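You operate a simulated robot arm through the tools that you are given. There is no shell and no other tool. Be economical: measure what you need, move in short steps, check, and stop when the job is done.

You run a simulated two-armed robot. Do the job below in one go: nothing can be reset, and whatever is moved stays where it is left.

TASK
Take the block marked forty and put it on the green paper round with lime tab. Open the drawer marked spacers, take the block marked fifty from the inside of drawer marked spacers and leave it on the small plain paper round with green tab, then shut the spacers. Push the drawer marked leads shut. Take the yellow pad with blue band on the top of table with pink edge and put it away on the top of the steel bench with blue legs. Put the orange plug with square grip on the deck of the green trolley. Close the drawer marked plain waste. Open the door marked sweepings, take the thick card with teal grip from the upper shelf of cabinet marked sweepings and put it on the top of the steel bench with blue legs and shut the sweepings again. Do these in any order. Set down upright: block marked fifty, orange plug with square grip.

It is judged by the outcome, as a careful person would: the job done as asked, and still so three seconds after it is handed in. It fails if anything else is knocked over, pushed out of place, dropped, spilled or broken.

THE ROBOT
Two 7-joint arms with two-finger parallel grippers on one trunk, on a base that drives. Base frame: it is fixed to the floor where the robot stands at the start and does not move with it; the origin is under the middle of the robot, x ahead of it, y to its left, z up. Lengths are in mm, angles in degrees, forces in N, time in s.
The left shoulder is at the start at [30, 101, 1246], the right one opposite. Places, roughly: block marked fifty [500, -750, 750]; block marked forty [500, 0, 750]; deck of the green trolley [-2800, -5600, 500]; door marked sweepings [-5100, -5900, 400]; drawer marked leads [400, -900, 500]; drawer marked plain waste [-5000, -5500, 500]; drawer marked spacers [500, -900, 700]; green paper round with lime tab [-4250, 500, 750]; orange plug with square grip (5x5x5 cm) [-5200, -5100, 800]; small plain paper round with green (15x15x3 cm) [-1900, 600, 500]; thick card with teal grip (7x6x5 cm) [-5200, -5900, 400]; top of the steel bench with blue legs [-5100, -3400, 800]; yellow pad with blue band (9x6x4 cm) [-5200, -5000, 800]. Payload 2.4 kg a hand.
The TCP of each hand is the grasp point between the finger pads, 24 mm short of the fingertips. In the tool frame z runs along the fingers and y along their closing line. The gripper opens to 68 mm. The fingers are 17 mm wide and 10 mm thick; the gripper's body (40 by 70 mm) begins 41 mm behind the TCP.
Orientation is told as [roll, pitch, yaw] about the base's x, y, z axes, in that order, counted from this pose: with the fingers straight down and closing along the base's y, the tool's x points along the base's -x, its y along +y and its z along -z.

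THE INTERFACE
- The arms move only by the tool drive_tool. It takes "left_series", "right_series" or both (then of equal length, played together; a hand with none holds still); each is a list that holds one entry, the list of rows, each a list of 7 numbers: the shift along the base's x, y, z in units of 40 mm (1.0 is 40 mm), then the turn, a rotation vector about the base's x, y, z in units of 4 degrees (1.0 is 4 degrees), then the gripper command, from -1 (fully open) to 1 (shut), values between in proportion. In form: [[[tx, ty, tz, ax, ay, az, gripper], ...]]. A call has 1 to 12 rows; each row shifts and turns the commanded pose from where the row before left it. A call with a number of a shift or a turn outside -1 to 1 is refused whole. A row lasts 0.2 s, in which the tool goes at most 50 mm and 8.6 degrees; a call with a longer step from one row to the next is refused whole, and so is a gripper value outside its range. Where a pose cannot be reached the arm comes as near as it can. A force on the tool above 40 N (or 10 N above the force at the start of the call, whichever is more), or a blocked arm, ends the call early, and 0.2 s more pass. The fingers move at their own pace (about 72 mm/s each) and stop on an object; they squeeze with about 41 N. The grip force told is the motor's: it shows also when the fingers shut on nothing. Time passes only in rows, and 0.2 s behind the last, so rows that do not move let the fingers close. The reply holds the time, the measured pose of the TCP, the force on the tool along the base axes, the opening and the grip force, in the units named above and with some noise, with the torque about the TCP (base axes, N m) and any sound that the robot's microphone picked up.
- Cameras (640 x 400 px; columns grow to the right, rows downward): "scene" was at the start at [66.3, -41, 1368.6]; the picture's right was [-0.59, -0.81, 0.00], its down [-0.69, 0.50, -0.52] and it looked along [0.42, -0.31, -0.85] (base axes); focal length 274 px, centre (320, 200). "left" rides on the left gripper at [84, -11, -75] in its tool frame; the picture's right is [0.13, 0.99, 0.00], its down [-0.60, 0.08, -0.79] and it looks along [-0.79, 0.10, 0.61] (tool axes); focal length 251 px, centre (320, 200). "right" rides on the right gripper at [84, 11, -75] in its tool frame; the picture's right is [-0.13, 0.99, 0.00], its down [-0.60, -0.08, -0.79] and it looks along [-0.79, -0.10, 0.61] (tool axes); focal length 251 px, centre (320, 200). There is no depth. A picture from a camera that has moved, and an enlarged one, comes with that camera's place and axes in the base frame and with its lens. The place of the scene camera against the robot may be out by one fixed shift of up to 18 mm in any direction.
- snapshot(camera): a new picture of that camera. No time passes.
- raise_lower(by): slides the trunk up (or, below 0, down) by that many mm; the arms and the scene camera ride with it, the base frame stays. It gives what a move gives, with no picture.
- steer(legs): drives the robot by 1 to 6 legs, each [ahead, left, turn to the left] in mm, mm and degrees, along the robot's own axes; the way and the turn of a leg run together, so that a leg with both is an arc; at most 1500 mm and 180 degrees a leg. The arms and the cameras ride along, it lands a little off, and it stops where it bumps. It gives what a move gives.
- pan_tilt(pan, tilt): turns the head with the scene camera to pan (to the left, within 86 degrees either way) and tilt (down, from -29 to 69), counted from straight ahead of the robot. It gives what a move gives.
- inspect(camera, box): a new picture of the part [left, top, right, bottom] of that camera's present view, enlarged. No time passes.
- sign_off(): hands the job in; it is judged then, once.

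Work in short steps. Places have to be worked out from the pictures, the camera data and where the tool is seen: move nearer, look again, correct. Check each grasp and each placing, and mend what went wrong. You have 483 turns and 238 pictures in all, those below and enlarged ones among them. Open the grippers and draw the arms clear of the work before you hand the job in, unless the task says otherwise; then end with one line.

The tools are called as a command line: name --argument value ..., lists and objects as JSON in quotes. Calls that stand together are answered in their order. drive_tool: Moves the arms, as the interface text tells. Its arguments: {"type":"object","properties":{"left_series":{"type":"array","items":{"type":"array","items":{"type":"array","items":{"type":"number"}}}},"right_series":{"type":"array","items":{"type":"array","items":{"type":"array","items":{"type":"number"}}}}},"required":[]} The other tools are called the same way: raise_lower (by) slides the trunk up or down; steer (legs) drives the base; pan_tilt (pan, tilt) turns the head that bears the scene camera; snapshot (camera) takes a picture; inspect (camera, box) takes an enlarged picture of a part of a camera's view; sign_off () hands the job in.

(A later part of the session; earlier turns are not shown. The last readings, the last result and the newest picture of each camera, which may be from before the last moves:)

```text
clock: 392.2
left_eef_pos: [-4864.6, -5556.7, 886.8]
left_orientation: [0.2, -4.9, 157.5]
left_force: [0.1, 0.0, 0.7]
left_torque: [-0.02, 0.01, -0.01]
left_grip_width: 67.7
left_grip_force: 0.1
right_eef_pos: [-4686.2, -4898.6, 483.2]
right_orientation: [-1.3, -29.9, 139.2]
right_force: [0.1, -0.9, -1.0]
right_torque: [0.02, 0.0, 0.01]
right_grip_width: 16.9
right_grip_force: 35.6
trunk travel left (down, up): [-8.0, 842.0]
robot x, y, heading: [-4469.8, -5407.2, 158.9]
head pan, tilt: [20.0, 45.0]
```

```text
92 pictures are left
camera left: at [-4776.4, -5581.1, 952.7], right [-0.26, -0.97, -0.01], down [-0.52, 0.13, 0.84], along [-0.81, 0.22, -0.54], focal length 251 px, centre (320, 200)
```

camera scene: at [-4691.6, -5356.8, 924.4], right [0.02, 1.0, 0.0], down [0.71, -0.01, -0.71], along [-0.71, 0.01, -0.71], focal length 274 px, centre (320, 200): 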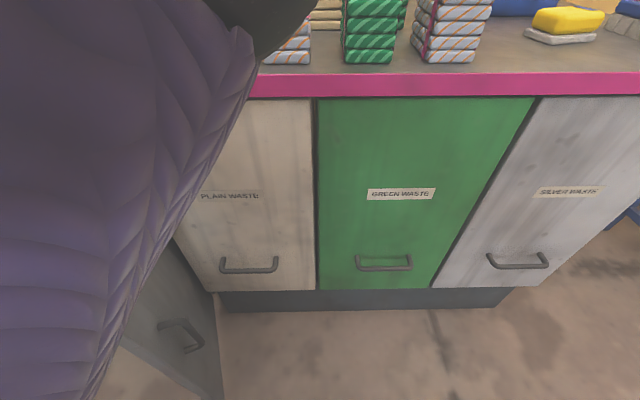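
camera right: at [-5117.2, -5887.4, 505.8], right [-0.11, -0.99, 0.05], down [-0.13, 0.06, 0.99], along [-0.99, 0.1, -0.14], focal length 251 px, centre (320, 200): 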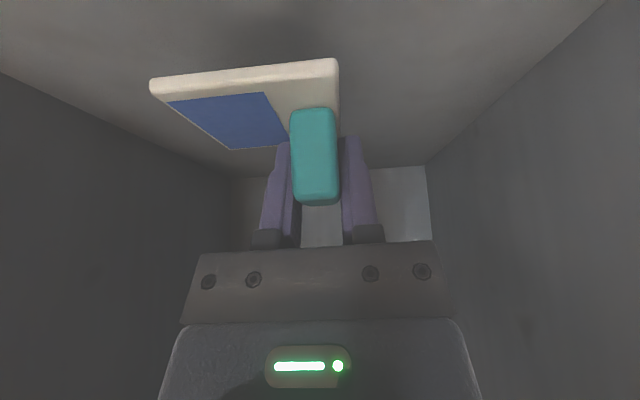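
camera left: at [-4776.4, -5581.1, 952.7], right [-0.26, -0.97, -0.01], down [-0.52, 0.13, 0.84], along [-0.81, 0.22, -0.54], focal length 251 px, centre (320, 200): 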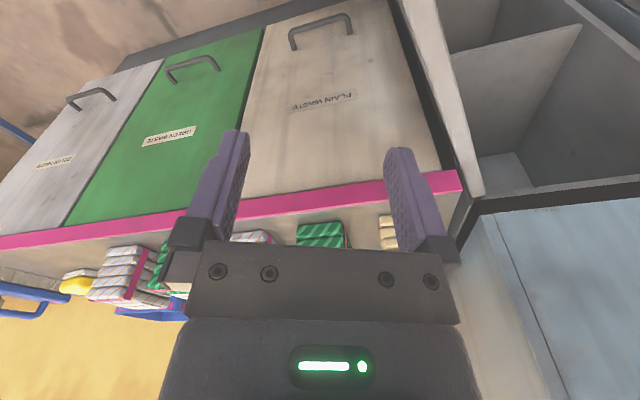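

The hand is on the door's outer side. I lower it 190 mm beside the door.

drive_tool --left_series '[[[0, 0, -0.7, 0, 0, 0, 1], [0, 0, -0.7, 0, 0, 0, 1], [0, 0, -0.7, 0, 0, 0, 1], [0, 0, -0.7, 0, 0, 0, 1], [0, 0, -0.7, 0, 0, 0, 1], [0, 0, -0.7, 0, 0, 0, 1], [0, 0, -0.6, 0, 0, 0, 1]]]'

snapshot --camera "left"

```text
clock: 393.8
left_eef_pos: [-4864.2, -5561.7, 693.1]
left_orientation: [0.3, -5.0, 157.5]
left_force: [1.2, -0.7, 0.5]
left_torque: [0.01, 0.0, 0.01]
left_grip_width: 0.0
left_grip_force: 23.4
left hand out of reach, approached as far as the arm can: row 1
right_eef_pos: [-4686.7, -4897.4, 482.8]
right_orientation: [-1.1, -29.8, 139.3]
right_force: [-0.2, -0.9, 0.0]
right_torque: [-0.02, 0.04, -0.01]
right_grip_width: 17.2
right_grip_force: 35.5
trunk travel left (down, up): [-8.0, 842.0]
robot x, y, heading: [-4470.6, -5407.1, 159.0]
head pan, tilt: [20.0, 45.0]
```

```text
91 pictures are left
camera left: at [-4776.7, -5585.9, 760.8], right [-0.26, -0.97, -0.01], down [-0.52, 0.13, 0.84], along [-0.81, 0.22, -0.54], focal length 251 px, centre (320, 200)
```

left: 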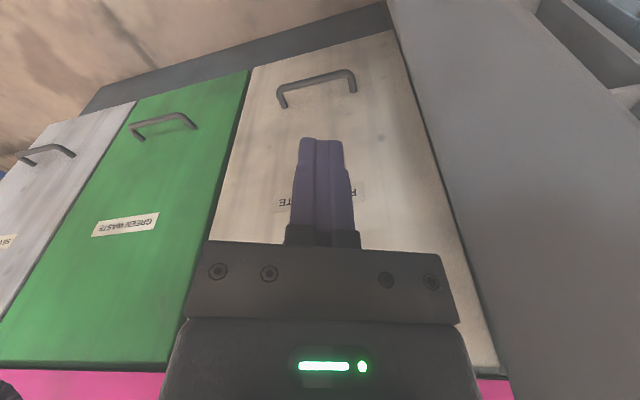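

Now I push the door round with base moves along its closing arc.

steer --legs '[[-49, 102, 0], [-26, 83, 0], [3, 88, 0]]'

snapshot --camera "left"

pan_tilt --pan 35 --tilt 35

snapshot --camera "scene"

```text
clock: 396.3
left_eef_pos: [-4893.5, -5837.8, 693.3]
left_orientation: [0.2, -4.9, 157.3]
left_force: [-0.3, -0.1, -0.5]
left_torque: [-0.01, 0.0, -0.02]
left_grip_width: 0.2
left_grip_force: 23.6
right_eef_pos: [-4713.6, -5174.3, 484.2]
right_orientation: [-1.2, -29.9, 139.0]
right_force: [-0.1, -0.2, -0.5]
right_torque: [0.02, 0.02, 0.0]
right_grip_width: 17.4
right_grip_force: 35.8
trunk travel left (down, up): [-8.0, 842.0]
robot x, y, heading: [-4498.2, -5683.2, 158.7]
head pan, tilt: [20.0, 45.0]
```

```text
90 pictures are left
camera left: at [-4805.9, -5862.4, 761.1], right [-0.26, -0.96, -0.01], down [-0.52, 0.14, 0.84], along [-0.81, 0.23, -0.54], focal length 251 px, centre (320, 200)
```

left: 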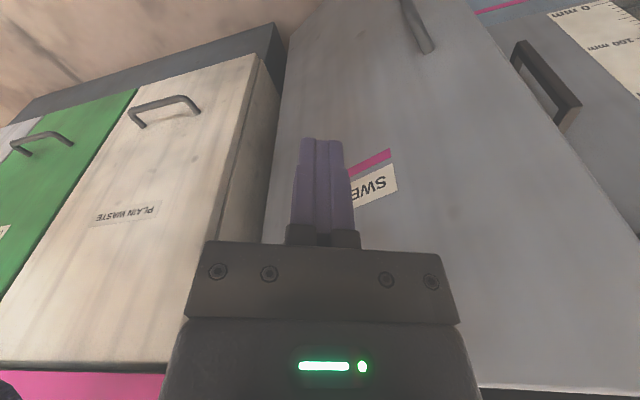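

```text
clock: 397.1
left_eef_pos: [-4893.1, -5837.4, 693.7]
left_orientation: [0.2, -5.0, 157.3]
left_force: [-0.3, 1.0, -0.3]
left_torque: [0.02, -0.02, -0.01]
left_grip_width: 0.2
left_grip_force: 23.5
right_eef_pos: [-4714.0, -5174.1, 484.8]
right_orientation: [-1.2, -29.8, 138.9]
right_force: [0.4, -0.8, -0.9]
right_torque: [0.02, 0.05, -0.02]
right_grip_width: 17.0
right_grip_force: 34.7
trunk travel left (down, up): [-8.0, 842.0]
robot x, y, heading: [-4497.1, -5682.1, 158.7]
head pan, tilt: [35.0, 35.0]
```

```text
89 pictures are left
camera scene: at [-4724.1, -5656.4, 939.2], right [-0.24, 0.97, 0.0], down [0.56, 0.14, -0.82], along [-0.8, -0.2, -0.57], focal length 274 px, centre (320, 200)
```

scene: 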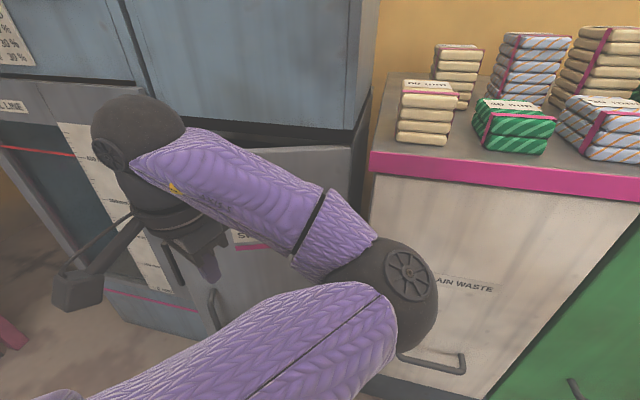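

The elbow is close to the plain waste front, so I finish the push by extending the left hand with the arm instead.

drive_tool --left_series '[[[-0.4, -0.45, 0, 0, 0, 0, 1], [-0.45, -0.45, 0, 0, 0, 0, 1], [-0.5, -0.4, 0, 0, 0, 0, 1], [-0.5, -0.35, 0, 0, 0, 0, 1], [-0.6, -0.3, 0, 0, 0, 0, 1], [-0.6, -0.2, 0, 0, 0, 0, 1]]]'

snapshot --camera "scene"

```text
clock: 398.5
left_eef_pos: [-5015.4, -5923.7, 695.1]
left_orientation: [0.2, -5.0, 157.3]
left_force: [0.0, -0.2, -0.1]
left_torque: [0.0, 0.0, -0.02]
left_grip_width: 0.0
left_grip_force: 23.4
right_eef_pos: [-4713.5, -5173.7, 484.2]
right_orientation: [-1.2, -29.8, 138.8]
right_force: [-0.6, 0.3, -0.7]
right_torque: [0.01, 0.02, -0.03]
right_grip_width: 17.2
right_grip_force: 35.4
trunk travel left (down, up): [-8.0, 842.0]
robot x, y, heading: [-4499.8, -5685.4, 158.7]
head pan, tilt: [35.0, 35.0]
```

```text
88 pictures are left
camera scene: at [-4724.1, -5656.4, 939.2], right [-0.24, 0.97, 0.0], down [0.56, 0.14, -0.82], along [-0.8, -0.2, -0.57], focal length 274 px, centre (320, 200)
```

scene: 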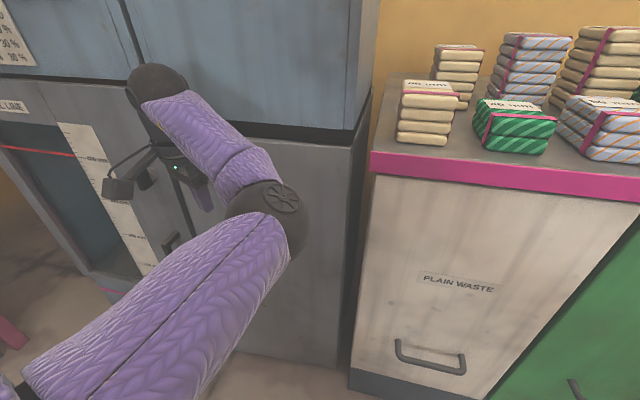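

Works well; the door is nearly shut. I go on towards -x until it resists.

drive_tool --left_series '[[[-0.5, -0.1, 0, 0, 0, 0, 1], [-0.5, -0.1, 0, 0, 0, 0, 1], [-0.4, 0, 0, 0, 0, 0, 1], [-0.4, 0, 0, 0, 0, 0, 1]]]'

snapshot --camera "scene"

```text
clock: 399.1
left_eef_pos: [-5047.6, -5930.5, 693.8]
left_orientation: [-0.4, -4.4, 157.5]
left_force: [21.1, 6.2, 5.3]
left_torque: [-0.27, 1.15, -0.23]
left_grip_width: 0.0
left_grip_force: 23.4
right_eef_pos: [-4712.3, -5173.8, 485.0]
right_orientation: [-1.0, -29.8, 138.9]
right_force: [0.2, 0.3, -0.7]
right_torque: [-0.01, 0.02, -0.03]
right_grip_width: 17.3
right_grip_force: 35.7
trunk travel left (down, up): [-8.0, 842.0]
robot x, y, heading: [-4497.0, -5682.8, 159.1]
head pan, tilt: [35.0, 35.0]
stopped in row 3 (left hand): the force on the tool passed its limit at 75 N (the readings are from after the stop); the commanded pose is now the measured one
```

```text
87 pictures are left
camera scene: at [-4721.5, -5655.9, 939.9], right [-0.24, 0.97, 0.0], down [0.56, 0.14, -0.82], along [-0.8, -0.2, -0.57], focal length 274 px, centre (320, 200)
```

scene: 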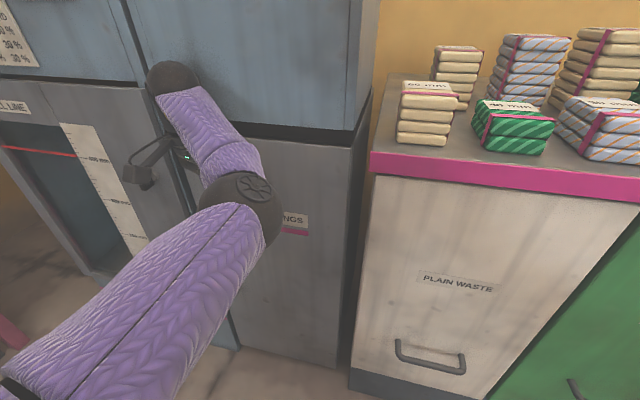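

It resists at the shut position. I draw back and verify.

drive_tool --left_series '[[[0.5, 0.1, 0, 0, 0, 0, 1], [0.6, 0.1, 0, 0, 0, 0, 1], [0.6, 0.1, 0, 0, 0, 0, 1]]]'

steer --legs '[[-450, 0, 0]]'

snapshot --camera "scene"

```text
clock: 399.9
left_eef_pos: [-4981.3, -5920.1, 691.4]
left_orientation: [-0.6, -4.3, 157.4]
left_force: [0.7, 0.1, -0.4]
left_torque: [-0.01, 0.01, -0.01]
left_grip_width: 0.0
left_grip_force: 23.6
right_eef_pos: [-4713.4, -5174.1, 484.2]
right_orientation: [-1.2, -29.8, 139.0]
right_force: [0.2, -0.4, 0.1]
right_torque: [0.0, -0.01, 0.03]
right_grip_width: 17.4
right_grip_force: 35.4
trunk travel left (down, up): [-8.0, 842.0]
robot x, y, heading: [-4502.1, -5687.1, 158.9]
head pan, tilt: [35.0, 35.0]
```

```text
clock: 402.6
left_eef_pos: [-4574.4, -6077.0, 692.2]
left_orientation: [-0.5, -4.3, 157.2]
left_force: [1.1, 0.0, -0.7]
left_torque: [0.02, 0.01, -0.03]
left_grip_width: 0.1
left_grip_force: 23.9
right_eef_pos: [-4305.8, -5331.5, 484.6]
right_orientation: [-1.2, -29.7, 138.9]
right_force: [0.3, 1.1, -0.2]
right_torque: [-0.03, 0.02, -0.05]
right_grip_width: 17.0
right_grip_force: 35.4
trunk travel left (down, up): [-8.0, 842.0]
robot x, y, heading: [-4094.6, -5840.5, 158.7]
head pan, tilt: [35.0, 35.0]
```

```text
86 pictures are left
camera scene: at [-4317.0, -5814.0, 939.2], right [-0.24, 0.97, 0.0], down [0.56, 0.14, -0.82], along [-0.8, -0.19, -0.57], focal length 274 px, centre (320, 200)
```

scene: 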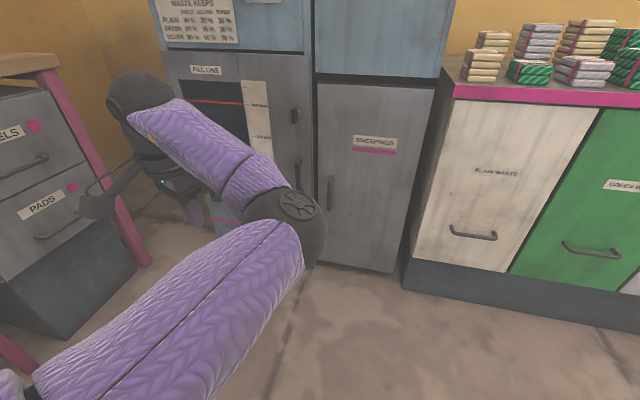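

inspect --camera "scene" --box '[290, 50, 450, 190]'

```text
2.86 times, centred on (370, 120) of scene
camera zoom: at [-4317.0, -5814.0, 939.2], right [-0.24, 0.97, 0.0], down [0.56, 0.14, -0.82], along [-0.8, -0.19, -0.57], focal length 782 px, centre (177, 429)
```

zoom: 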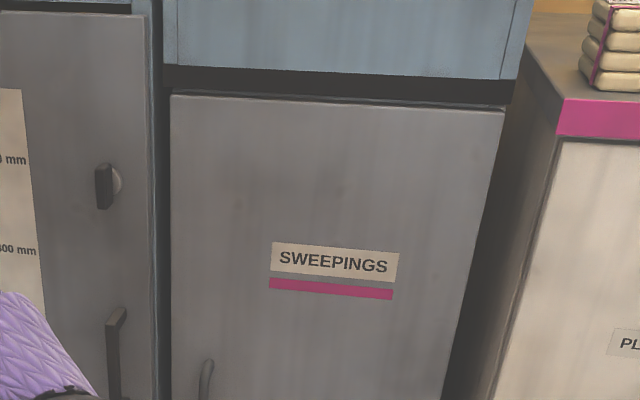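

Door parallel and shut. Now to the steel bench with the card: raise the trunk, straighten to heading 180 and move to the bench.

raise_lower --by 420

steer --legs '[[0, 0, 21], [0, -1300, 0]]'

pan_tilt --pan -25 --tilt 35

snapshot --camera "scene"

```text
refused: 420 is not a number from -400 to 400
```

```text
clock: 410.2
left_eef_pos: [-4446.3, -4931.7, 692.7]
left_orientation: [-0.4, -4.2, 176.9]
left_force: [0.5, -0.1, 0.2]
left_torque: [0.01, 0.01, -0.02]
left_grip_width: 0.1
left_grip_force: 23.5
right_eef_pos: [-4442.9, -4138.9, 484.1]
right_orientation: [-1.1, -29.8, 158.6]
right_force: [-0.4, 0.6, -1.1]
right_torque: [0.01, 0.02, 0.03]
right_grip_width: 17.5
right_grip_force: 35.8
trunk travel left (down, up): [-8.0, 842.0]
robot x, y, heading: [-4069.2, -4545.6, 178.3]
head pan, tilt: [35.0, 35.0]
```

```text
clock: 411.5
left_eef_pos: [-4445.7, -4931.9, 692.0]
left_orientation: [-0.5, -4.3, 176.9]
left_force: [0.2, 0.2, -0.3]
left_torque: [0.0, 0.0, -0.04]
left_grip_width: 0.0
left_grip_force: 23.6
right_eef_pos: [-4443.0, -4140.9, 484.8]
right_orientation: [-1.3, -29.7, 158.5]
right_force: [-0.2, -0.8, 0.2]
right_torque: [-0.01, 0.04, 0.01]
right_grip_width: 17.1
right_grip_force: 35.4
trunk travel left (down, up): [-8.0, 842.0]
robot x, y, heading: [-4072.7, -4546.2, 178.4]
head pan, tilt: [-25.0, 35.0]
```

```text
84 pictures are left
camera scene: at [-4297.5, -4505.8, 939.2], right [0.45, 0.89, 0.0], down [0.51, -0.26, -0.82], along [-0.73, 0.37, -0.57], focal length 274 px, centre (320, 200)
```

scene: 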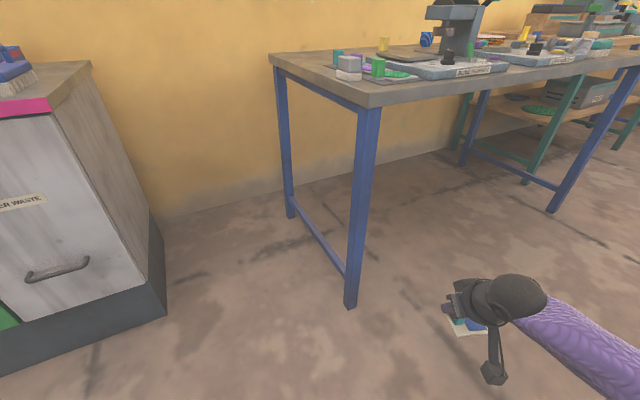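

I raise the trunk for a view of the bench top.

raise_lower --by 400

pan_tilt --pan -35 --tilt 40

snapshot --camera "scene"

```text
clock: 415.3
left_eef_pos: [-4446.9, -4933.4, 1091.3]
left_orientation: [-0.4, -4.2, 176.9]
left_force: [0.2, 0.5, -0.2]
left_torque: [-0.01, 0.02, -0.02]
left_grip_width: 0.1
left_grip_force: 23.9
right_eef_pos: [-4442.9, -4138.4, 884.0]
right_orientation: [-1.3, -29.8, 158.5]
right_force: [0.4, -0.2, -1.3]
right_torque: [-0.01, 0.0, 0.02]
right_grip_width: 17.4
right_grip_force: 36.1
trunk travel left (down, up): [-408.0, 442.0]
robot x, y, heading: [-4074.3, -4549.8, 178.4]
head pan, tilt: [-25.0, 35.0]
```

```text
clock: 416.1
left_eef_pos: [-4447.0, -4931.6, 1092.4]
left_orientation: [-0.3, -4.3, 176.9]
left_force: [-0.5, -0.4, 0.4]
left_torque: [-0.03, -0.02, -0.03]
left_grip_width: 0.0
left_grip_force: 23.7
right_eef_pos: [-4444.0, -4140.8, 884.8]
right_orientation: [-1.2, -29.8, 158.5]
right_force: [-0.1, 0.0, -0.8]
right_torque: [0.0, 0.0, -0.02]
right_grip_width: 17.3
right_grip_force: 35.4
trunk travel left (down, up): [-408.0, 442.0]
robot x, y, heading: [-4068.2, -4548.5, 178.2]
head pan, tilt: [-35.0, 40.0]
```

```text
83 pictures are left
camera scene: at [-4181.6, -4497.6, 1341.3], right [0.6, 0.8, 0.0], down [0.52, -0.38, -0.77], along [-0.61, 0.46, -0.64], focal length 274 px, centre (320, 200)
```

scene: 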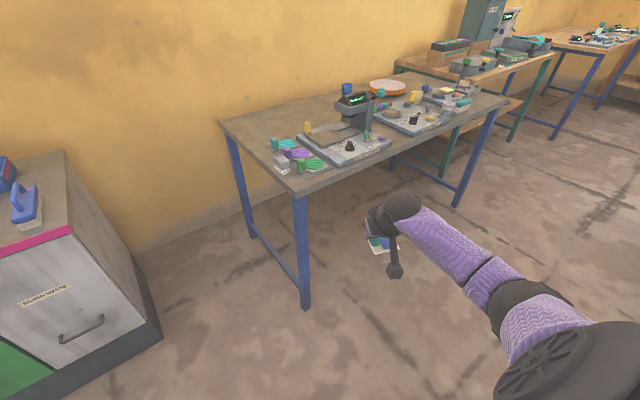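

inspect --camera "scene" --box '[210, 60, 520, 210]'

```text
2.06 times, centred on (365, 135) of scene
camera zoom: at [-4181.6, -4497.6, 1341.3], right [0.6, 0.8, 0.0], down [0.52, -0.38, -0.77], along [-0.61, 0.46, -0.64], focal length 565 px, centre (227, 334)
```

zoom: 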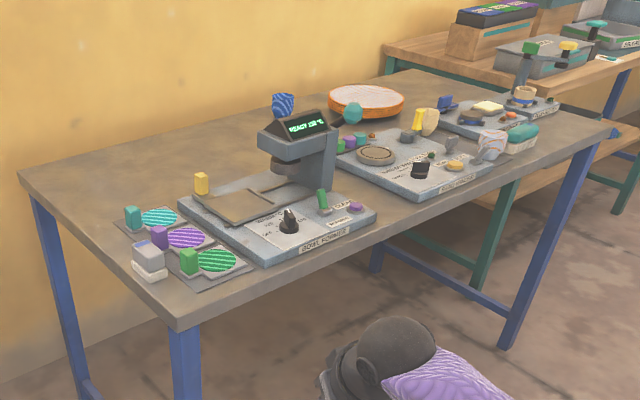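

The bench top is at z≈765, front edge x≈-4790; there's a free gap between the two front devices around [-4900, -3500]. I'll set the card there: straighten yaw, strafe right and approach.

steer --legs '[[0, -610, 1.8], [330, 0, 0]]'

drive_tool --right_series '[[[0, 0, 0.2, 0, 0, 1, 1], [0, 0, 0.2, 0, 0, 1, 1], [0, 0, 0.2, 0, 0, 1, 1], [0, 0, 0, 0, 0, 1, 1], [0, 0, 0, 0, 0, 0.8, 1]]]'

pan_tilt --pan -30 --tilt 45

snapshot --camera "scene"

snapshot --camera "right"

```text
clock: 421.2
left_eef_pos: [-4760.1, -4333.5, 1091.1]
left_orientation: [-0.5, -4.3, 177.6]
left_force: [0.4, 0.9, 0.0]
left_torque: [0.01, 0.01, 0.02]
left_grip_width: 0.1
left_grip_force: 23.2
right_eef_pos: [-4765.1, -3541.1, 884.7]
right_orientation: [-1.2, -29.8, 159.1]
right_force: [0.2, -0.5, -0.7]
right_torque: [-0.02, 0.04, 0.0]
right_grip_width: 17.1
right_grip_force: 35.9
trunk travel left (down, up): [-408.0, 442.0]
robot x, y, heading: [-4386.8, -3943.3, 179.0]
head pan, tilt: [-35.0, 40.0]
```

```text
clock: 422.4
left_eef_pos: [-4759.0, -4332.9, 1092.0]
left_orientation: [-0.3, -4.3, 177.6]
left_force: [-0.9, 1.0, -0.2]
left_torque: [0.0, 0.01, 0.01]
left_grip_width: 0.2
left_grip_force: 24.0
right_eef_pos: [-4764.5, -3540.4, 908.8]
right_orientation: [-1.3, -29.9, 178.4]
right_force: [0.7, -0.1, -0.2]
right_torque: [0.01, 0.01, -0.01]
right_grip_width: 17.3
right_grip_force: 35.5
trunk travel left (down, up): [-408.0, 442.0]
robot x, y, heading: [-4389.1, -3945.9, 178.9]
head pan, tilt: [-35.0, 40.0]
```

```text
clock: 423.1
left_eef_pos: [-4758.5, -4332.7, 1092.1]
left_orientation: [-0.4, -4.2, 177.6]
left_force: [-1.1, 0.2, -0.1]
left_torque: [-0.03, 0.03, 0.01]
left_grip_width: 0.0
left_grip_force: 23.1
right_eef_pos: [-4765.1, -3540.1, 908.5]
right_orientation: [-1.2, -29.8, 178.3]
right_force: [0.0, 0.6, -0.5]
right_torque: [-0.02, 0.02, -0.02]
right_grip_width: 17.2
right_grip_force: 35.6
trunk travel left (down, up): [-408.0, 442.0]
robot x, y, heading: [-4387.6, -3947.2, 179.0]
head pan, tilt: [-30.0, 45.0]
```

```text
81 pictures are left
camera scene: at [-4500.2, -3903.4, 1334.1], right [0.52, 0.86, 0.0], down [0.61, -0.36, -0.71], along [-0.61, 0.36, -0.71], focal length 274 px, centre (320, 200)
```

scene: 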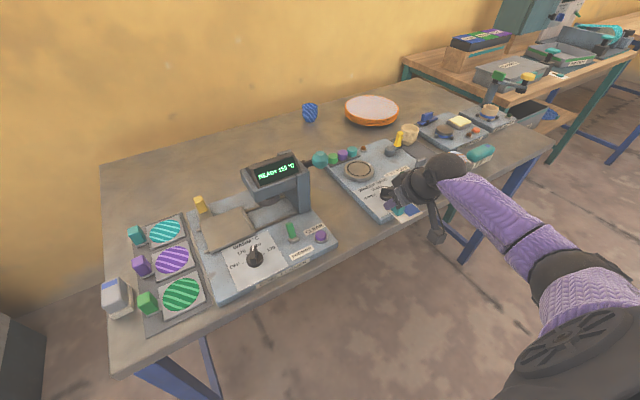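

```text
80 pictures are left
camera right: at [-4656.6, -3555.6, 930.5], right [-0.15, -0.99, 0.05], down [-0.13, 0.07, 0.99], along [-0.98, 0.14, -0.14], focal length 251 px, centre (320, 200)
```

right: 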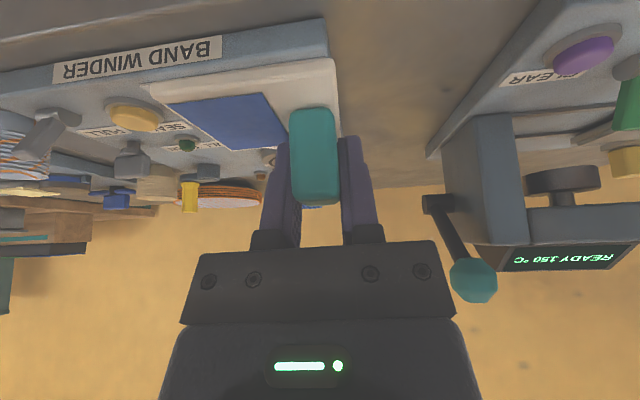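

Combining both views, the gap's centre is y≈-3600; I aim the grip at [-4880, -3625] (card extends to +y). Move there and look from above.

steer --legs '[[115, 84, 1]]'

drive_tool --right_series '[[[0, 0, -0.7, 0, 0, 0, 1], [0, 0, -0.7, 0, 0, 0, 1]]]'

snapshot --camera "scene"

snapshot --camera "right"

```text
clock: 424.5
left_eef_pos: [-4864.3, -4417.1, 1093.2]
left_orientation: [-0.4, -4.3, 178.4]
left_force: [0.6, 0.4, 0.3]
left_torque: [0.03, -0.02, -0.01]
left_grip_width: 0.1
left_grip_force: 23.5
right_eef_pos: [-4879.2, -3622.6, 907.2]
right_orientation: [-1.4, -29.3, 179.0]
right_force: [-0.3, -0.1, -0.2]
right_torque: [-0.02, 0.0, 0.01]
right_grip_width: 17.2
right_grip_force: 36.3
trunk travel left (down, up): [-408.0, 442.0]
robot x, y, heading: [-4496.9, -4024.6, 179.7]
head pan, tilt: [-30.0, 45.0]
stopped in leg 1: the force on the tool passed its limit at 47 N (the readings are from after the stop); the commanded pose is now the measured one
```

```text
clock: 425.1
left_eef_pos: [-4864.0, -4417.4, 1091.6]
left_orientation: [-0.4, -4.3, 178.5]
left_force: [0.2, 0.3, -0.6]
left_torque: [0.02, -0.02, -0.04]
left_grip_width: 0.1
left_grip_force: 23.2
right_eef_pos: [-4878.9, -3624.1, 851.7]
right_orientation: [-1.5, -29.3, 179.1]
right_force: [-0.5, -0.1, -0.5]
right_torque: [-0.05, 0.0, -0.03]
right_grip_width: 17.1
right_grip_force: 35.4
trunk travel left (down, up): [-408.0, 442.0]
robot x, y, heading: [-4497.2, -4020.1, 179.9]
head pan, tilt: [-30.0, 45.0]
```

```text
79 pictures are left
camera scene: at [-4611.6, -3983.6, 1334.0], right [0.5, 0.87, 0.0], down [0.61, -0.35, -0.71], along [-0.61, 0.35, -0.71], focal length 274 px, centre (320, 200)
```

scene: 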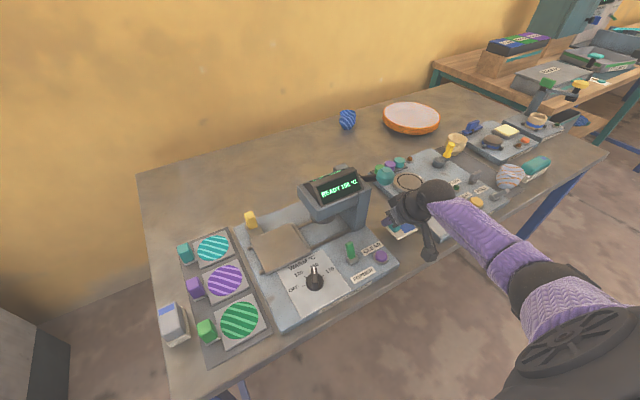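

```text
78 pictures are left
camera right: at [-4770.7, -3637.7, 874.8], right [-0.14, -0.99, 0.04], down [-0.14, 0.06, 0.99], along [-0.98, 0.13, -0.14], focal length 251 px, centre (320, 200)
```

right: 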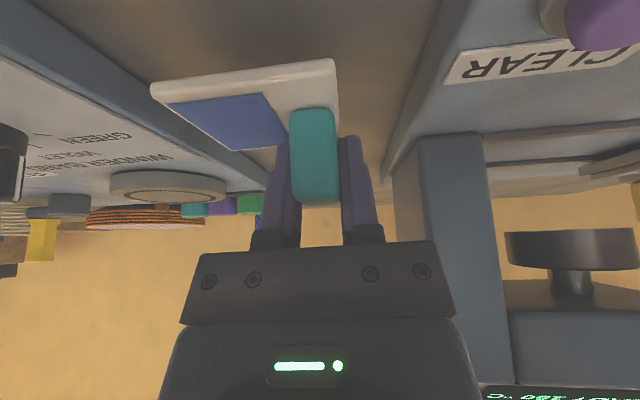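

Gap measured: y -3688 to -3540. I shift -15 mm in y and lower until contact.

drive_tool --right_series '[[[0, -0.38, -0.3, 0, 0, 0, 1], [0, 0, -0.4, 0, 0, 0, 1], [0, 0, -0.2, 0, 0, 0, 1], [0, 0, -0.15, 0, 0, 0, 1], [0, 0, -0.12, 0, 0, 0, 1]]]'

```text
clock: 425.8
left_eef_pos: [-4862.4, -4419.0, 1091.4]
left_orientation: [-0.5, -4.4, 178.5]
left_force: [0.6, -0.2, 0.5]
left_torque: [-0.01, 0.01, 0.01]
left_grip_width: 0.0
left_grip_force: 22.9
right_eef_pos: [-4883.7, -3636.2, 830.6]
right_orientation: [-1.7, -30.9, 179.0]
right_force: [-0.1, -0.8, 25.0]
right_torque: [-0.29, -0.63, 0.02]
right_grip_width: 17.0
right_grip_force: 35.7
trunk travel left (down, up): [-408.0, 442.0]
robot x, y, heading: [-4501.9, -4024.2, 179.7]
head pan, tilt: [-30.0, 45.0]
stopped in row 3 (right hand): the force on the tool passed its limit at 52 N (the readings are from after the stop); the commanded pose is now the measured one
```

Contact at TCP z 830 – so the bench top is ~797. I check the picture before releasing.

snapshot --camera "right"

inspect --camera "scene" --box '[340, 140, 500, 280]'

```text
77 pictures are left
camera right: at [-4775.3, -3652.0, 850.7], right [-0.14, -0.99, 0.04], down [-0.11, 0.06, 0.99], along [-0.98, 0.14, -0.12], focal length 251 px, centre (320, 200)
```

right: 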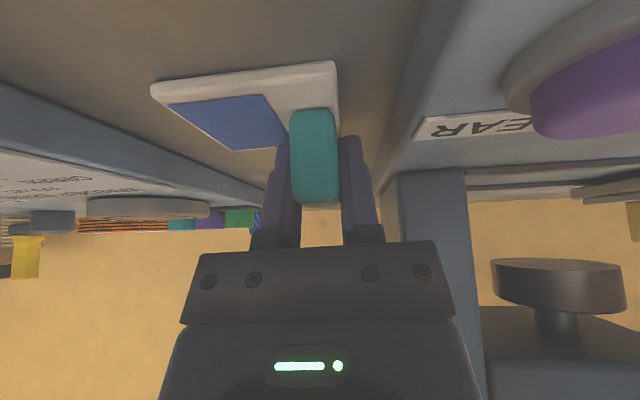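

```text
2.86 times, centred on (420, 210) of scene
camera zoom: at [-4609.6, -3985.4, 1334.5], right [0.5, 0.86, 0.0], down [0.61, -0.35, -0.71], along [-0.61, 0.36, -0.71], focal length 782 px, centre (34, 171)
```

zoom: 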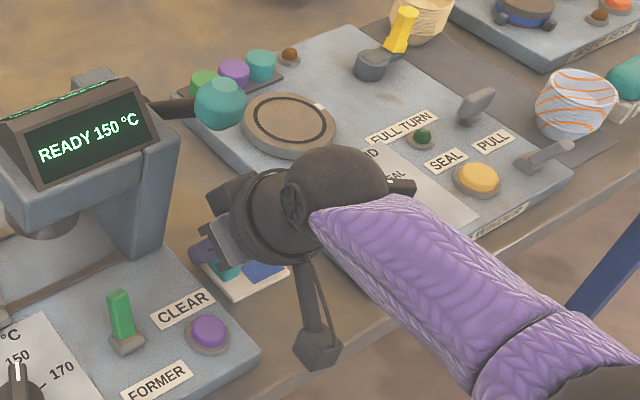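

The card rests on the bench in the gap. I release with a small opening and lift.

drive_tool --right_series '[[[0, 0, -0.03, 0, 0, 0, 1], [0, 0, 0, 0, 0, 0, 0], [0, 0, 0, 0, 0, 0, 0], [0, 0, 0.4, 0, 0, 0, 0], [0, 0, 0.7, 0, 0, 0, 0], [0, 0, 0.7, 0, 0, 0, 0]]]'

snapshot --camera "right"

```text
clock: 426.3
left_eef_pos: [-4862.7, -4418.0, 1091.5]
left_orientation: [-0.5, -4.3, 178.3]
left_force: [0.0, -0.4, 0.2]
left_torque: [-0.01, 0.0, 0.0]
left_grip_width: 0.0
left_grip_force: 23.3
right_eef_pos: [-4885.9, -3634.6, 829.6]
right_orientation: [-2.0, -31.3, 179.0]
right_force: [0.2, 2.3, 18.0]
right_torque: [-0.24, 0.11, -0.01]
right_grip_width: 32.1
right_grip_force: 0.1
trunk travel left (down, up): [-408.0, 442.0]
robot x, y, heading: [-4497.4, -4022.5, 179.7]
head pan, tilt: [-30.0, 45.0]
stopped in row 2 (right hand): the force on the tool passed its limit at 43 N (the readings are from after the stop); the commanded pose is now the measured one
```

```text
75 pictures are left
camera right: at [-4776.7, -3650.0, 849.9], right [-0.15, -0.99, 0.04], down [-0.1, 0.05, 0.99], along [-0.98, 0.14, -0.11], focal length 251 px, centre (320, 200)
```

right: 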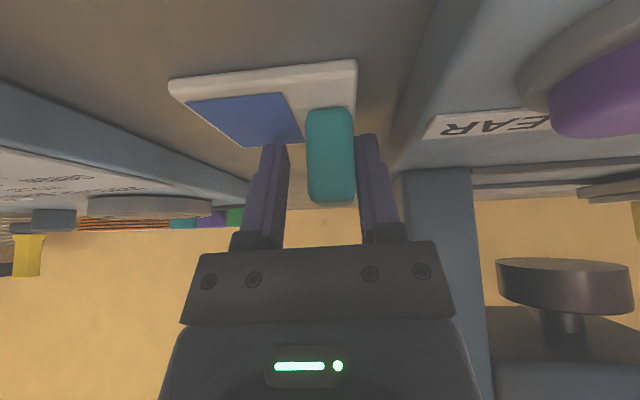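

Released; the fingertips still press a little. I lift straight up.

drive_tool --right_series '[[[0, 0, 0.2, 0, 0, 0, 0], [0, 0, 0.3, 0, 0, 0, 0], [0, 0, 0.7, 0, 0, 0, 0], [0, 0, 0.7, 0, 0, 0, 0]]]'

snapshot --camera "right"

```text
clock: 427.3
left_eef_pos: [-4864.3, -4414.8, 1092.6]
left_orientation: [-0.4, -4.2, 178.3]
left_force: [0.6, 0.1, 0.3]
left_torque: [-0.02, -0.02, -0.03]
left_grip_width: 0.0
left_grip_force: 23.5
right_eef_pos: [-4881.2, -3635.2, 897.5]
right_orientation: [-1.8, -29.9, 179.0]
right_force: [21.1, -4.0, -36.9]
right_torque: [0.95, 1.24, 0.41]
right_grip_width: 34.1
right_grip_force: 0.0
trunk travel left (down, up): [-408.0, 442.0]
robot x, y, heading: [-4499.5, -4024.3, 179.8]
head pan, tilt: [-30.0, 45.0]
```

```text
74 pictures are left
camera right: at [-4772.6, -3650.2, 918.9], right [-0.14, -0.99, 0.04], down [-0.13, 0.06, 0.99], along [-0.98, 0.14, -0.13], focal length 251 px, centre (320, 200)
```

right: 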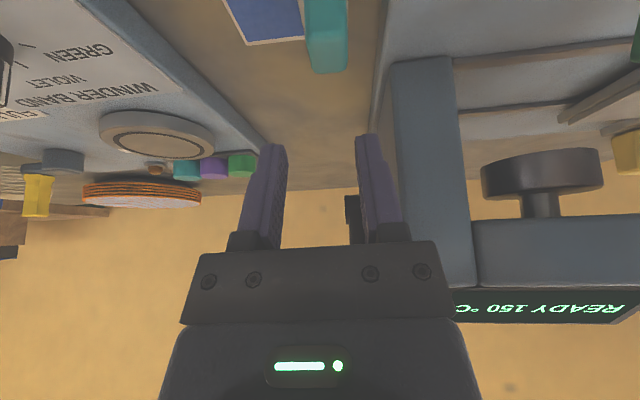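

The hand presses up against the former's lever knob. I lower 15 mm at once and retreat straight back.

drive_tool --right_series '[[[0.1, 0, -0.4, 0, 0, 0, 0], [0.5, 0, 0, 0, 0, 0, 0]]]'

steer --legs '[[-250, 0, 0]]'

snapshot --camera "scene"

```text
clock: 427.9
left_eef_pos: [-4862.9, -4418.1, 1092.8]
left_orientation: [-0.4, -4.3, 178.5]
left_force: [-0.1, 0.6, 0.1]
left_torque: [0.0, -0.03, 0.0]
left_grip_width: 0.0
left_grip_force: 24.0
right_eef_pos: [-4861.5, -3637.8, 889.3]
right_orientation: [-1.9, -31.0, 179.1]
right_force: [0.8, -0.1, 0.0]
right_torque: [0.03, 0.01, 0.02]
right_grip_width: 34.3
right_grip_force: 0.1
trunk travel left (down, up): [-408.0, 442.0]
robot x, y, heading: [-4496.9, -4023.4, 180.1]
head pan, tilt: [-30.0, 45.0]
```

```text
clock: 429.7
left_eef_pos: [-4617.4, -4416.1, 1091.2]
left_orientation: [-0.3, -4.3, 178.2]
left_force: [-0.1, 0.1, -0.7]
left_torque: [0.01, 0.01, 0.0]
left_grip_width: 0.0
left_grip_force: 23.8
right_eef_pos: [-4609.9, -3636.8, 887.2]
right_orientation: [-1.9, -30.8, 178.8]
right_force: [0.3, 0.4, 0.3]
right_torque: [-0.02, 0.03, 0.02]
right_grip_width: 33.9
right_grip_force: 0.0
trunk travel left (down, up): [-408.0, 442.0]
robot x, y, heading: [-4251.3, -4023.4, 179.4]
head pan, tilt: [-30.0, 45.0]
```

```text
73 pictures are left
camera scene: at [-4362.3, -3984.2, 1334.1], right [0.51, 0.86, 0.0], down [0.61, -0.36, -0.71], along [-0.61, 0.36, -0.71], focal length 274 px, centre (320, 200)
```

scene: 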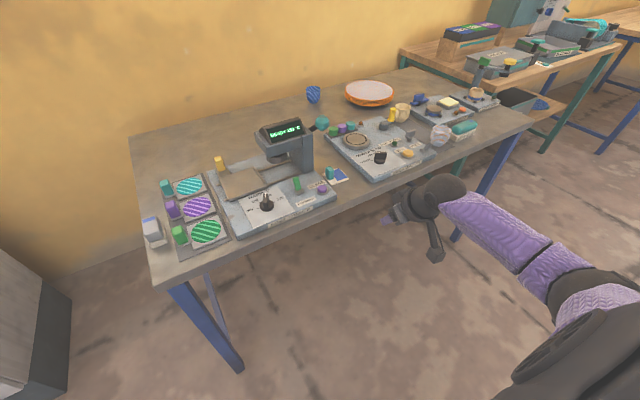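

inspect --camera "scene" --box '[200, 80, 420, 240]'

```text
2.50 times, centred on (310, 160) of scene
camera zoom: at [-4362.3, -3984.2, 1334.1], right [0.51, 0.86, 0.0], down [0.61, -0.36, -0.71], along [-0.61, 0.36, -0.71], focal length 684 px, centre (345, 300)
```

zoom: 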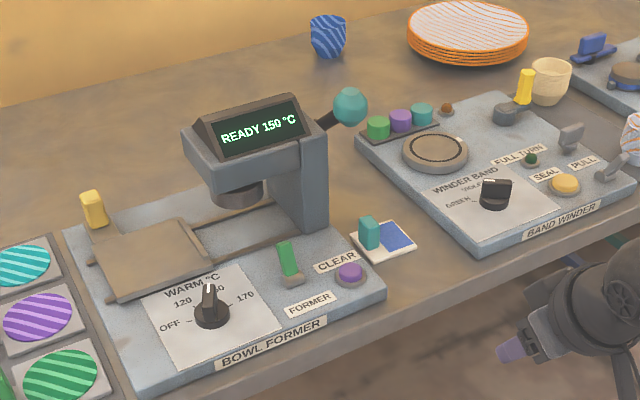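

The card sits well, and the devices look undisturbed. Now the pad: I drive back to the pink-edged cabinet and look from nearer.

steer --legs '[[-100, 0, 0.5], [0, 1290, 0], [150, 0, 0]]'

pan_tilt --pan -15 --tilt 35

snapshot --camera "scene"

snapshot --camera "right"

```text
clock: 437.9
left_eef_pos: [-4645.1, -5719.9, 1091.5]
left_orientation: [-0.6, -4.3, 179.9]
left_force: [0.4, -0.5, -0.5]
left_torque: [-0.05, -0.03, 0.01]
left_grip_width: 0.0
left_grip_force: 23.8
right_eef_pos: [-4663.0, -4941.4, 886.2]
right_orientation: [-1.9, -30.7, -179.5]
right_force: [0.2, 0.6, -0.2]
right_torque: [-0.03, 0.0, -0.01]
right_grip_width: 34.2
right_grip_force: 0.1
trunk travel left (down, up): [-408.0, 442.0]
robot x, y, heading: [-4290.2, -5314.6, -179.1]
head pan, tilt: [-30.0, 45.0]
```

```text
clock: 438.7
left_eef_pos: [-4645.7, -5720.4, 1090.8]
left_orientation: [-0.5, -4.3, 179.9]
left_force: [0.0, -0.6, 0.0]
left_torque: [0.0, 0.0, -0.04]
left_grip_width: 0.0
left_grip_force: 23.2
right_eef_pos: [-4662.5, -4940.1, 887.7]
right_orientation: [-1.9, -30.9, -179.5]
right_force: [-0.4, 0.4, 1.0]
right_torque: [-0.03, 0.0, 0.0]
right_grip_width: 34.0
right_grip_force: 0.0
trunk travel left (down, up): [-408.0, 442.0]
robot x, y, heading: [-4290.4, -5316.1, -178.9]
head pan, tilt: [-15.0, 35.0]
```

```text
71 pictures are left
camera scene: at [-4418.5, -5297.9, 1348.8], right [0.24, 0.97, 0.0], down [0.56, -0.14, -0.82], along [-0.8, 0.19, -0.57], focal length 274 px, centre (320, 200)
```

scene: 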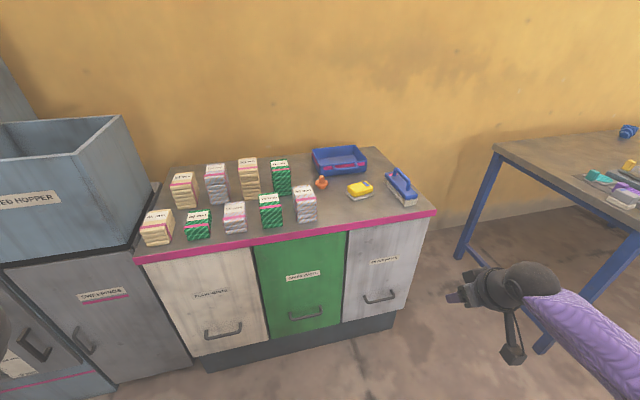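

```text
70 pictures are left
camera right: at [-4554.0, -4952.6, 907.7], right [-0.12, -0.99, 0.04], down [-0.11, 0.05, 0.99], along [-0.99, 0.11, -0.12], focal length 251 px, centre (320, 200)
```

right: 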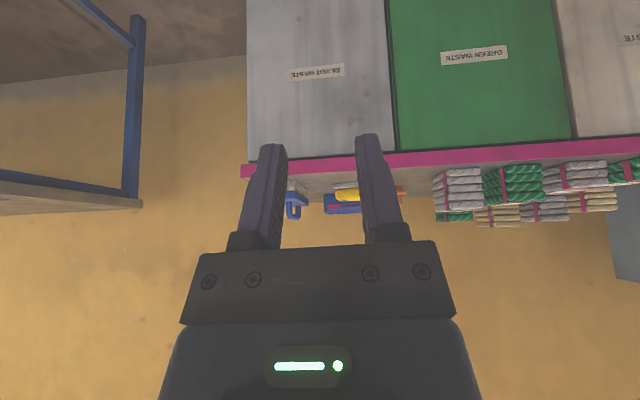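

Pad at [-5209, -4959, ~812], plug at [-5248, -5093, ~822]. I zoom in on both for their orientation.

inspect --camera "scene" --box '[300, 140, 440, 230]'

```text
4.44 times, centred on (370, 185) of scene
camera zoom: at [-4418.5, -5297.9, 1348.8], right [0.24, 0.97, 0.0], down [0.56, -0.14, -0.82], along [-0.8, 0.19, -0.57], focal length 1216 px, centre (98, 267)
```

zoom: 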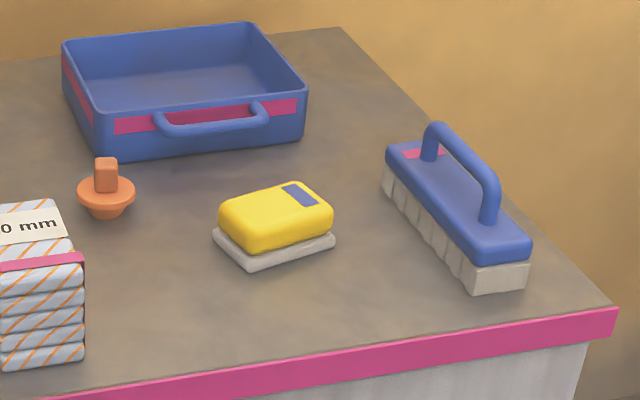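

The pad lies with its long side along y, so I must close across x: tool straight down, turned ~-75°. I lower the trunk, and bring the right tool upright while raising it.

raise_lower --by -180

drive_tool --right_series '[[[0, 0, 0.7, 0, -0.96, 0, -1], [0, 0, 0.7, 0, -0.96, 0, -1], [0, 0, 0.7, 0, -0.96, -0.5, -1], [0, 0, 0.7, 0, -0.96, -0.5, -1], [0, 0, 0.7, 0, -0.96, -0.5, -1], [0, 0, 0.7, 0, -0.96, -0.5, -1], [0, 0, 0.7, 0, -0.96, -0.5, -1], [0, 0, 0.5, 0, -0.96, -0.5, -1]]]'

```text
clock: 440.7
left_eef_pos: [-4645.9, -5719.1, 912.4]
left_orientation: [-0.5, -4.4, 179.9]
left_force: [-1.0, 0.1, 0.4]
left_torque: [0.01, -0.02, -0.04]
left_grip_width: 0.3
left_grip_force: 23.3
right_eef_pos: [-4662.8, -4939.6, 707.2]
right_orientation: [-1.9, -30.8, -179.6]
right_force: [0.9, -0.1, -0.4]
right_torque: [-0.01, -0.04, -0.01]
right_grip_width: 34.1
right_grip_force: 0.1
trunk travel left (down, up): [-228.0, 622.0]
robot x, y, heading: [-4284.1, -5319.1, -178.6]
head pan, tilt: [-15.0, 35.0]
```

```text
clock: 442.5
left_eef_pos: [-4645.5, -5719.4, 913.6]
left_orientation: [-0.4, -4.3, 179.9]
left_force: [0.2, 1.5, 0.6]
left_torque: [0.01, 0.0, 0.03]
left_grip_width: 0.2
left_grip_force: 23.7
right_eef_pos: [-4662.7, -4939.0, 924.3]
right_orientation: [-3.9, -0.1, 168.8]
right_force: [0.5, -0.3, -1.1]
right_torque: [0.01, 0.01, -0.02]
right_grip_width: 67.9
right_grip_force: 0.1
trunk travel left (down, up): [-228.0, 622.0]
robot x, y, heading: [-4290.7, -5317.9, -178.8]
head pan, tilt: [-15.0, 35.0]
```

drive_tool --right_series '[[[0, 0, 0, 0, 0, -1, -1], [0, 0, 0, 0, 0, -1, -1], [0, 0, 0, 0, 0, -1, -1], [0, 0, 0, 0, 0, -1, -1], [0, 0, 0, 0, 0, -1, -1], [0, 0, 0, 0, 0, -1, -1], [0, 0, 0, 0, 0, -1, -1], [0, 0, 0, 0, 0, -1, -1], [0, 0, 0, 0, 0, -1, -1], [0, 0, 0, 0, 0, -1, -1], [0, 0, 0, 0, 0, -1, -1], [0, 0, 0, 0, 0, -1, -1]]]'

drive_tool --right_series '[[[0, 0, 0, 0.25, 0, -1, -1], [0, 0, 0, 0.25, 0, -1, -1], [0, 0, 0, 0.25, 0, -1, -1], [0, 0, 0, 0.25, 0, -1, -1]]]'

snapshot --camera "right"

```text
clock: 445.1
left_eef_pos: [-4645.0, -5720.1, 911.2]
left_orientation: [-0.6, -4.3, 180.0]
left_force: [0.5, -0.2, 0.3]
left_torque: [0.0, 0.02, 0.01]
left_grip_width: 0.1
left_grip_force: 23.7
right_eef_pos: [-4663.0, -4941.6, 924.3]
right_orientation: [-4.0, -0.3, 120.7]
right_force: [-0.5, 0.6, -0.1]
right_torque: [0.01, 0.03, -0.01]
right_grip_width: 68.0
right_grip_force: 0.1
trunk travel left (down, up): [-228.0, 622.0]
robot x, y, heading: [-4288.6, -5315.1, -178.8]
head pan, tilt: [-15.0, 35.0]
```

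```text
clock: 446.1
left_eef_pos: [-4644.7, -5720.5, 912.2]
left_orientation: [-0.5, -4.3, 179.9]
left_force: [0.3, -0.1, 0.0]
left_torque: [0.01, -0.01, 0.02]
left_grip_width: 0.0
left_grip_force: 23.2
right_eef_pos: [-4662.9, -4940.8, 923.3]
right_orientation: [-5.6, -3.8, 104.9]
right_force: [0.0, -0.7, 0.4]
right_torque: [0.01, -0.01, -0.02]
right_grip_width: 67.8
right_grip_force: 0.1
trunk travel left (down, up): [-228.0, 622.0]
robot x, y, heading: [-4290.3, -5318.5, -178.7]
head pan, tilt: [-15.0, 35.0]
```

```text
68 pictures are left
camera right: at [-4659.1, -5030.7, 990.7], right [-0.99, -0.12, -0.09], down [-0.14, 0.53, 0.84], along [-0.05, 0.84, -0.54], focal length 251 px, centre (320, 200)
```

right: 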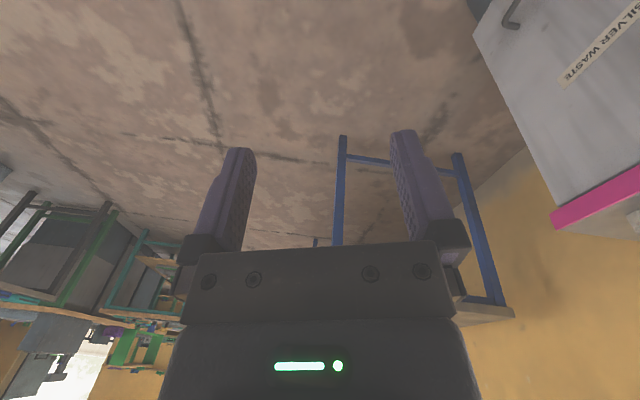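

I level the tool exactly and extend it 100 mm ahead to limit how close the base must go.

drive_tool --right_series '[[[-0.5, 0, 0, -0.7, 0.6, 0, -1], [-0.5, 0, 0, -0.65, 0.55, 0, -1], [-0.5, 0, 0, 0, 0, 0, -1], [-0.5, 0, 0, 0, 0, 0, -1], [-0.5, 0, 0, 0, 0, 0, -1]]]'

steer --legs '[[330, 0, -1]]'

snapshot --camera "right"

snapshot --camera "scene"

```text
clock: 447.3
left_eef_pos: [-4644.7, -5720.1, 911.1]
left_orientation: [-0.3, -4.3, 179.9]
left_force: [0.2, -0.1, 0.3]
left_torque: [0.0, -0.01, 0.01]
left_grip_width: 0.0
left_grip_force: 23.6
right_eef_pos: [-4755.4, -4942.4, 922.4]
right_orientation: [0.3, 0.1, 104.6]
right_force: [-0.3, 0.1, 0.1]
right_torque: [0.01, 0.04, 0.0]
right_grip_width: 67.9
right_grip_force: 0.0
right hand out of reach, approached as far as the arm can: row 5
trunk travel left (down, up): [-228.0, 622.0]
robot x, y, heading: [-4289.8, -5318.1, -178.7]
head pan, tilt: [-15.0, 35.0]
```

```text
clock: 449.5
left_eef_pos: [-4987.5, -5724.3, 911.1]
left_orientation: [-0.5, -4.3, 179.5]
left_force: [0.0, -1.0, -0.8]
left_torque: [0.03, 0.0, -0.01]
left_grip_width: 0.1
left_grip_force: 24.1
right_eef_pos: [-5091.8, -4946.6, 923.8]
right_orientation: [0.2, 0.1, 104.2]
right_force: [0.3, 0.6, -1.0]
right_torque: [0.01, -0.01, 0.02]
right_grip_width: 68.4
right_grip_force: 0.1
trunk travel left (down, up): [-228.0, 622.0]
robot x, y, heading: [-4630.4, -5325.6, -179.0]
head pan, tilt: [-15.0, 35.0]
```

```text
67 pictures are left
camera right: at [-5082.1, -5030.7, 997.2], right [-0.99, -0.12, 0.0], down [-0.07, 0.61, 0.79], along [-0.1, 0.79, -0.61], focal length 251 px, centre (320, 200)
```

right: 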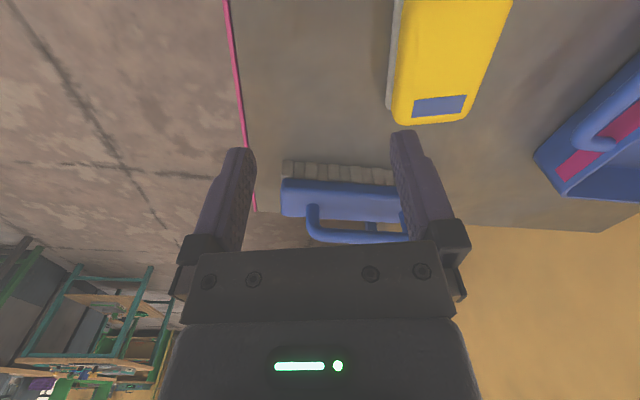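

```text
66 pictures are left
camera scene: at [-4790.9, -5304.6, 1166.8], right [0.24, 0.97, 0.0], down [0.56, -0.14, -0.82], along [-0.79, 0.2, -0.57], focal length 274 px, centre (320, 200)
```

scene: 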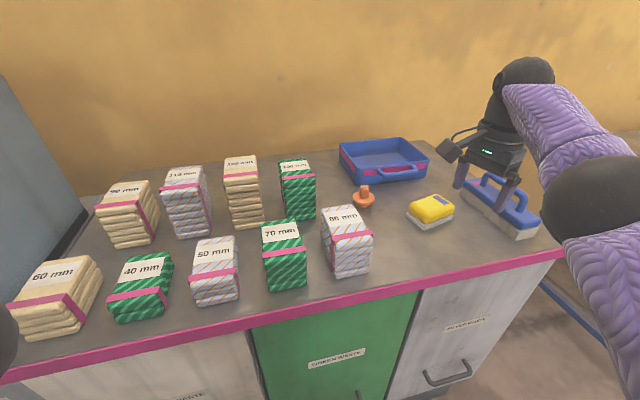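

Both views agree with the pad's top at z≈830, centre [-5170, -4969]. Before going closer I pull the left hand back so it stays clear of the hopper.

drive_tool --left_series '[[[0.6, 0.3, 0, 0, 0, 0, 1], [0.6, 0.3, 0, 0, 0, 0, 1], [0.6, 0.3, 0, 0, 0, 0, 1]]]'

steer --legs '[[76, 21, 0]]'

snapshot --camera "right"

```text
clock: 450.3
left_eef_pos: [-4914.7, -5688.6, 908.8]
left_orientation: [-0.5, -4.4, 179.5]
left_force: [-0.5, -0.2, 0.4]
left_torque: [0.03, -0.03, -0.04]
left_grip_width: 0.0
left_grip_force: 23.9
right_eef_pos: [-5092.3, -4946.4, 923.6]
right_orientation: [0.3, 0.1, 104.3]
right_force: [-0.6, 0.3, -0.5]
right_torque: [0.01, -0.01, 0.0]
right_grip_width: 67.9
right_grip_force: 0.0
trunk travel left (down, up): [-228.0, 622.0]
robot x, y, heading: [-4626.9, -5329.1, -179.1]
head pan, tilt: [-15.0, 35.0]
```

```text
clock: 451.4
left_eef_pos: [-4991.3, -5710.5, 908.7]
left_orientation: [-0.6, -4.3, 179.6]
left_force: [0.5, -0.2, 0.2]
left_torque: [0.0, -0.03, 0.0]
left_grip_width: 0.1
left_grip_force: 23.8
right_eef_pos: [-5165.4, -4969.8, 922.9]
right_orientation: [0.1, 0.1, 104.2]
right_force: [-0.1, 0.5, -0.4]
right_torque: [-0.02, 0.0, 0.0]
right_grip_width: 68.0
right_grip_force: 0.1
trunk travel left (down, up): [-228.0, 622.0]
robot x, y, heading: [-4700.6, -5343.8, -178.9]
head pan, tilt: [-15.0, 35.0]
```

```text
65 pictures are left
camera right: at [-5157.4, -5053.5, 997.1], right [-0.99, -0.12, 0.0], down [-0.07, 0.61, 0.79], along [-0.1, 0.79, -0.61], focal length 251 px, centre (320, 200)
```

right: 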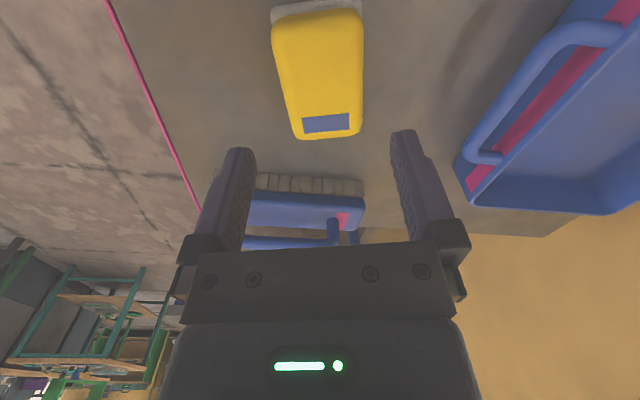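

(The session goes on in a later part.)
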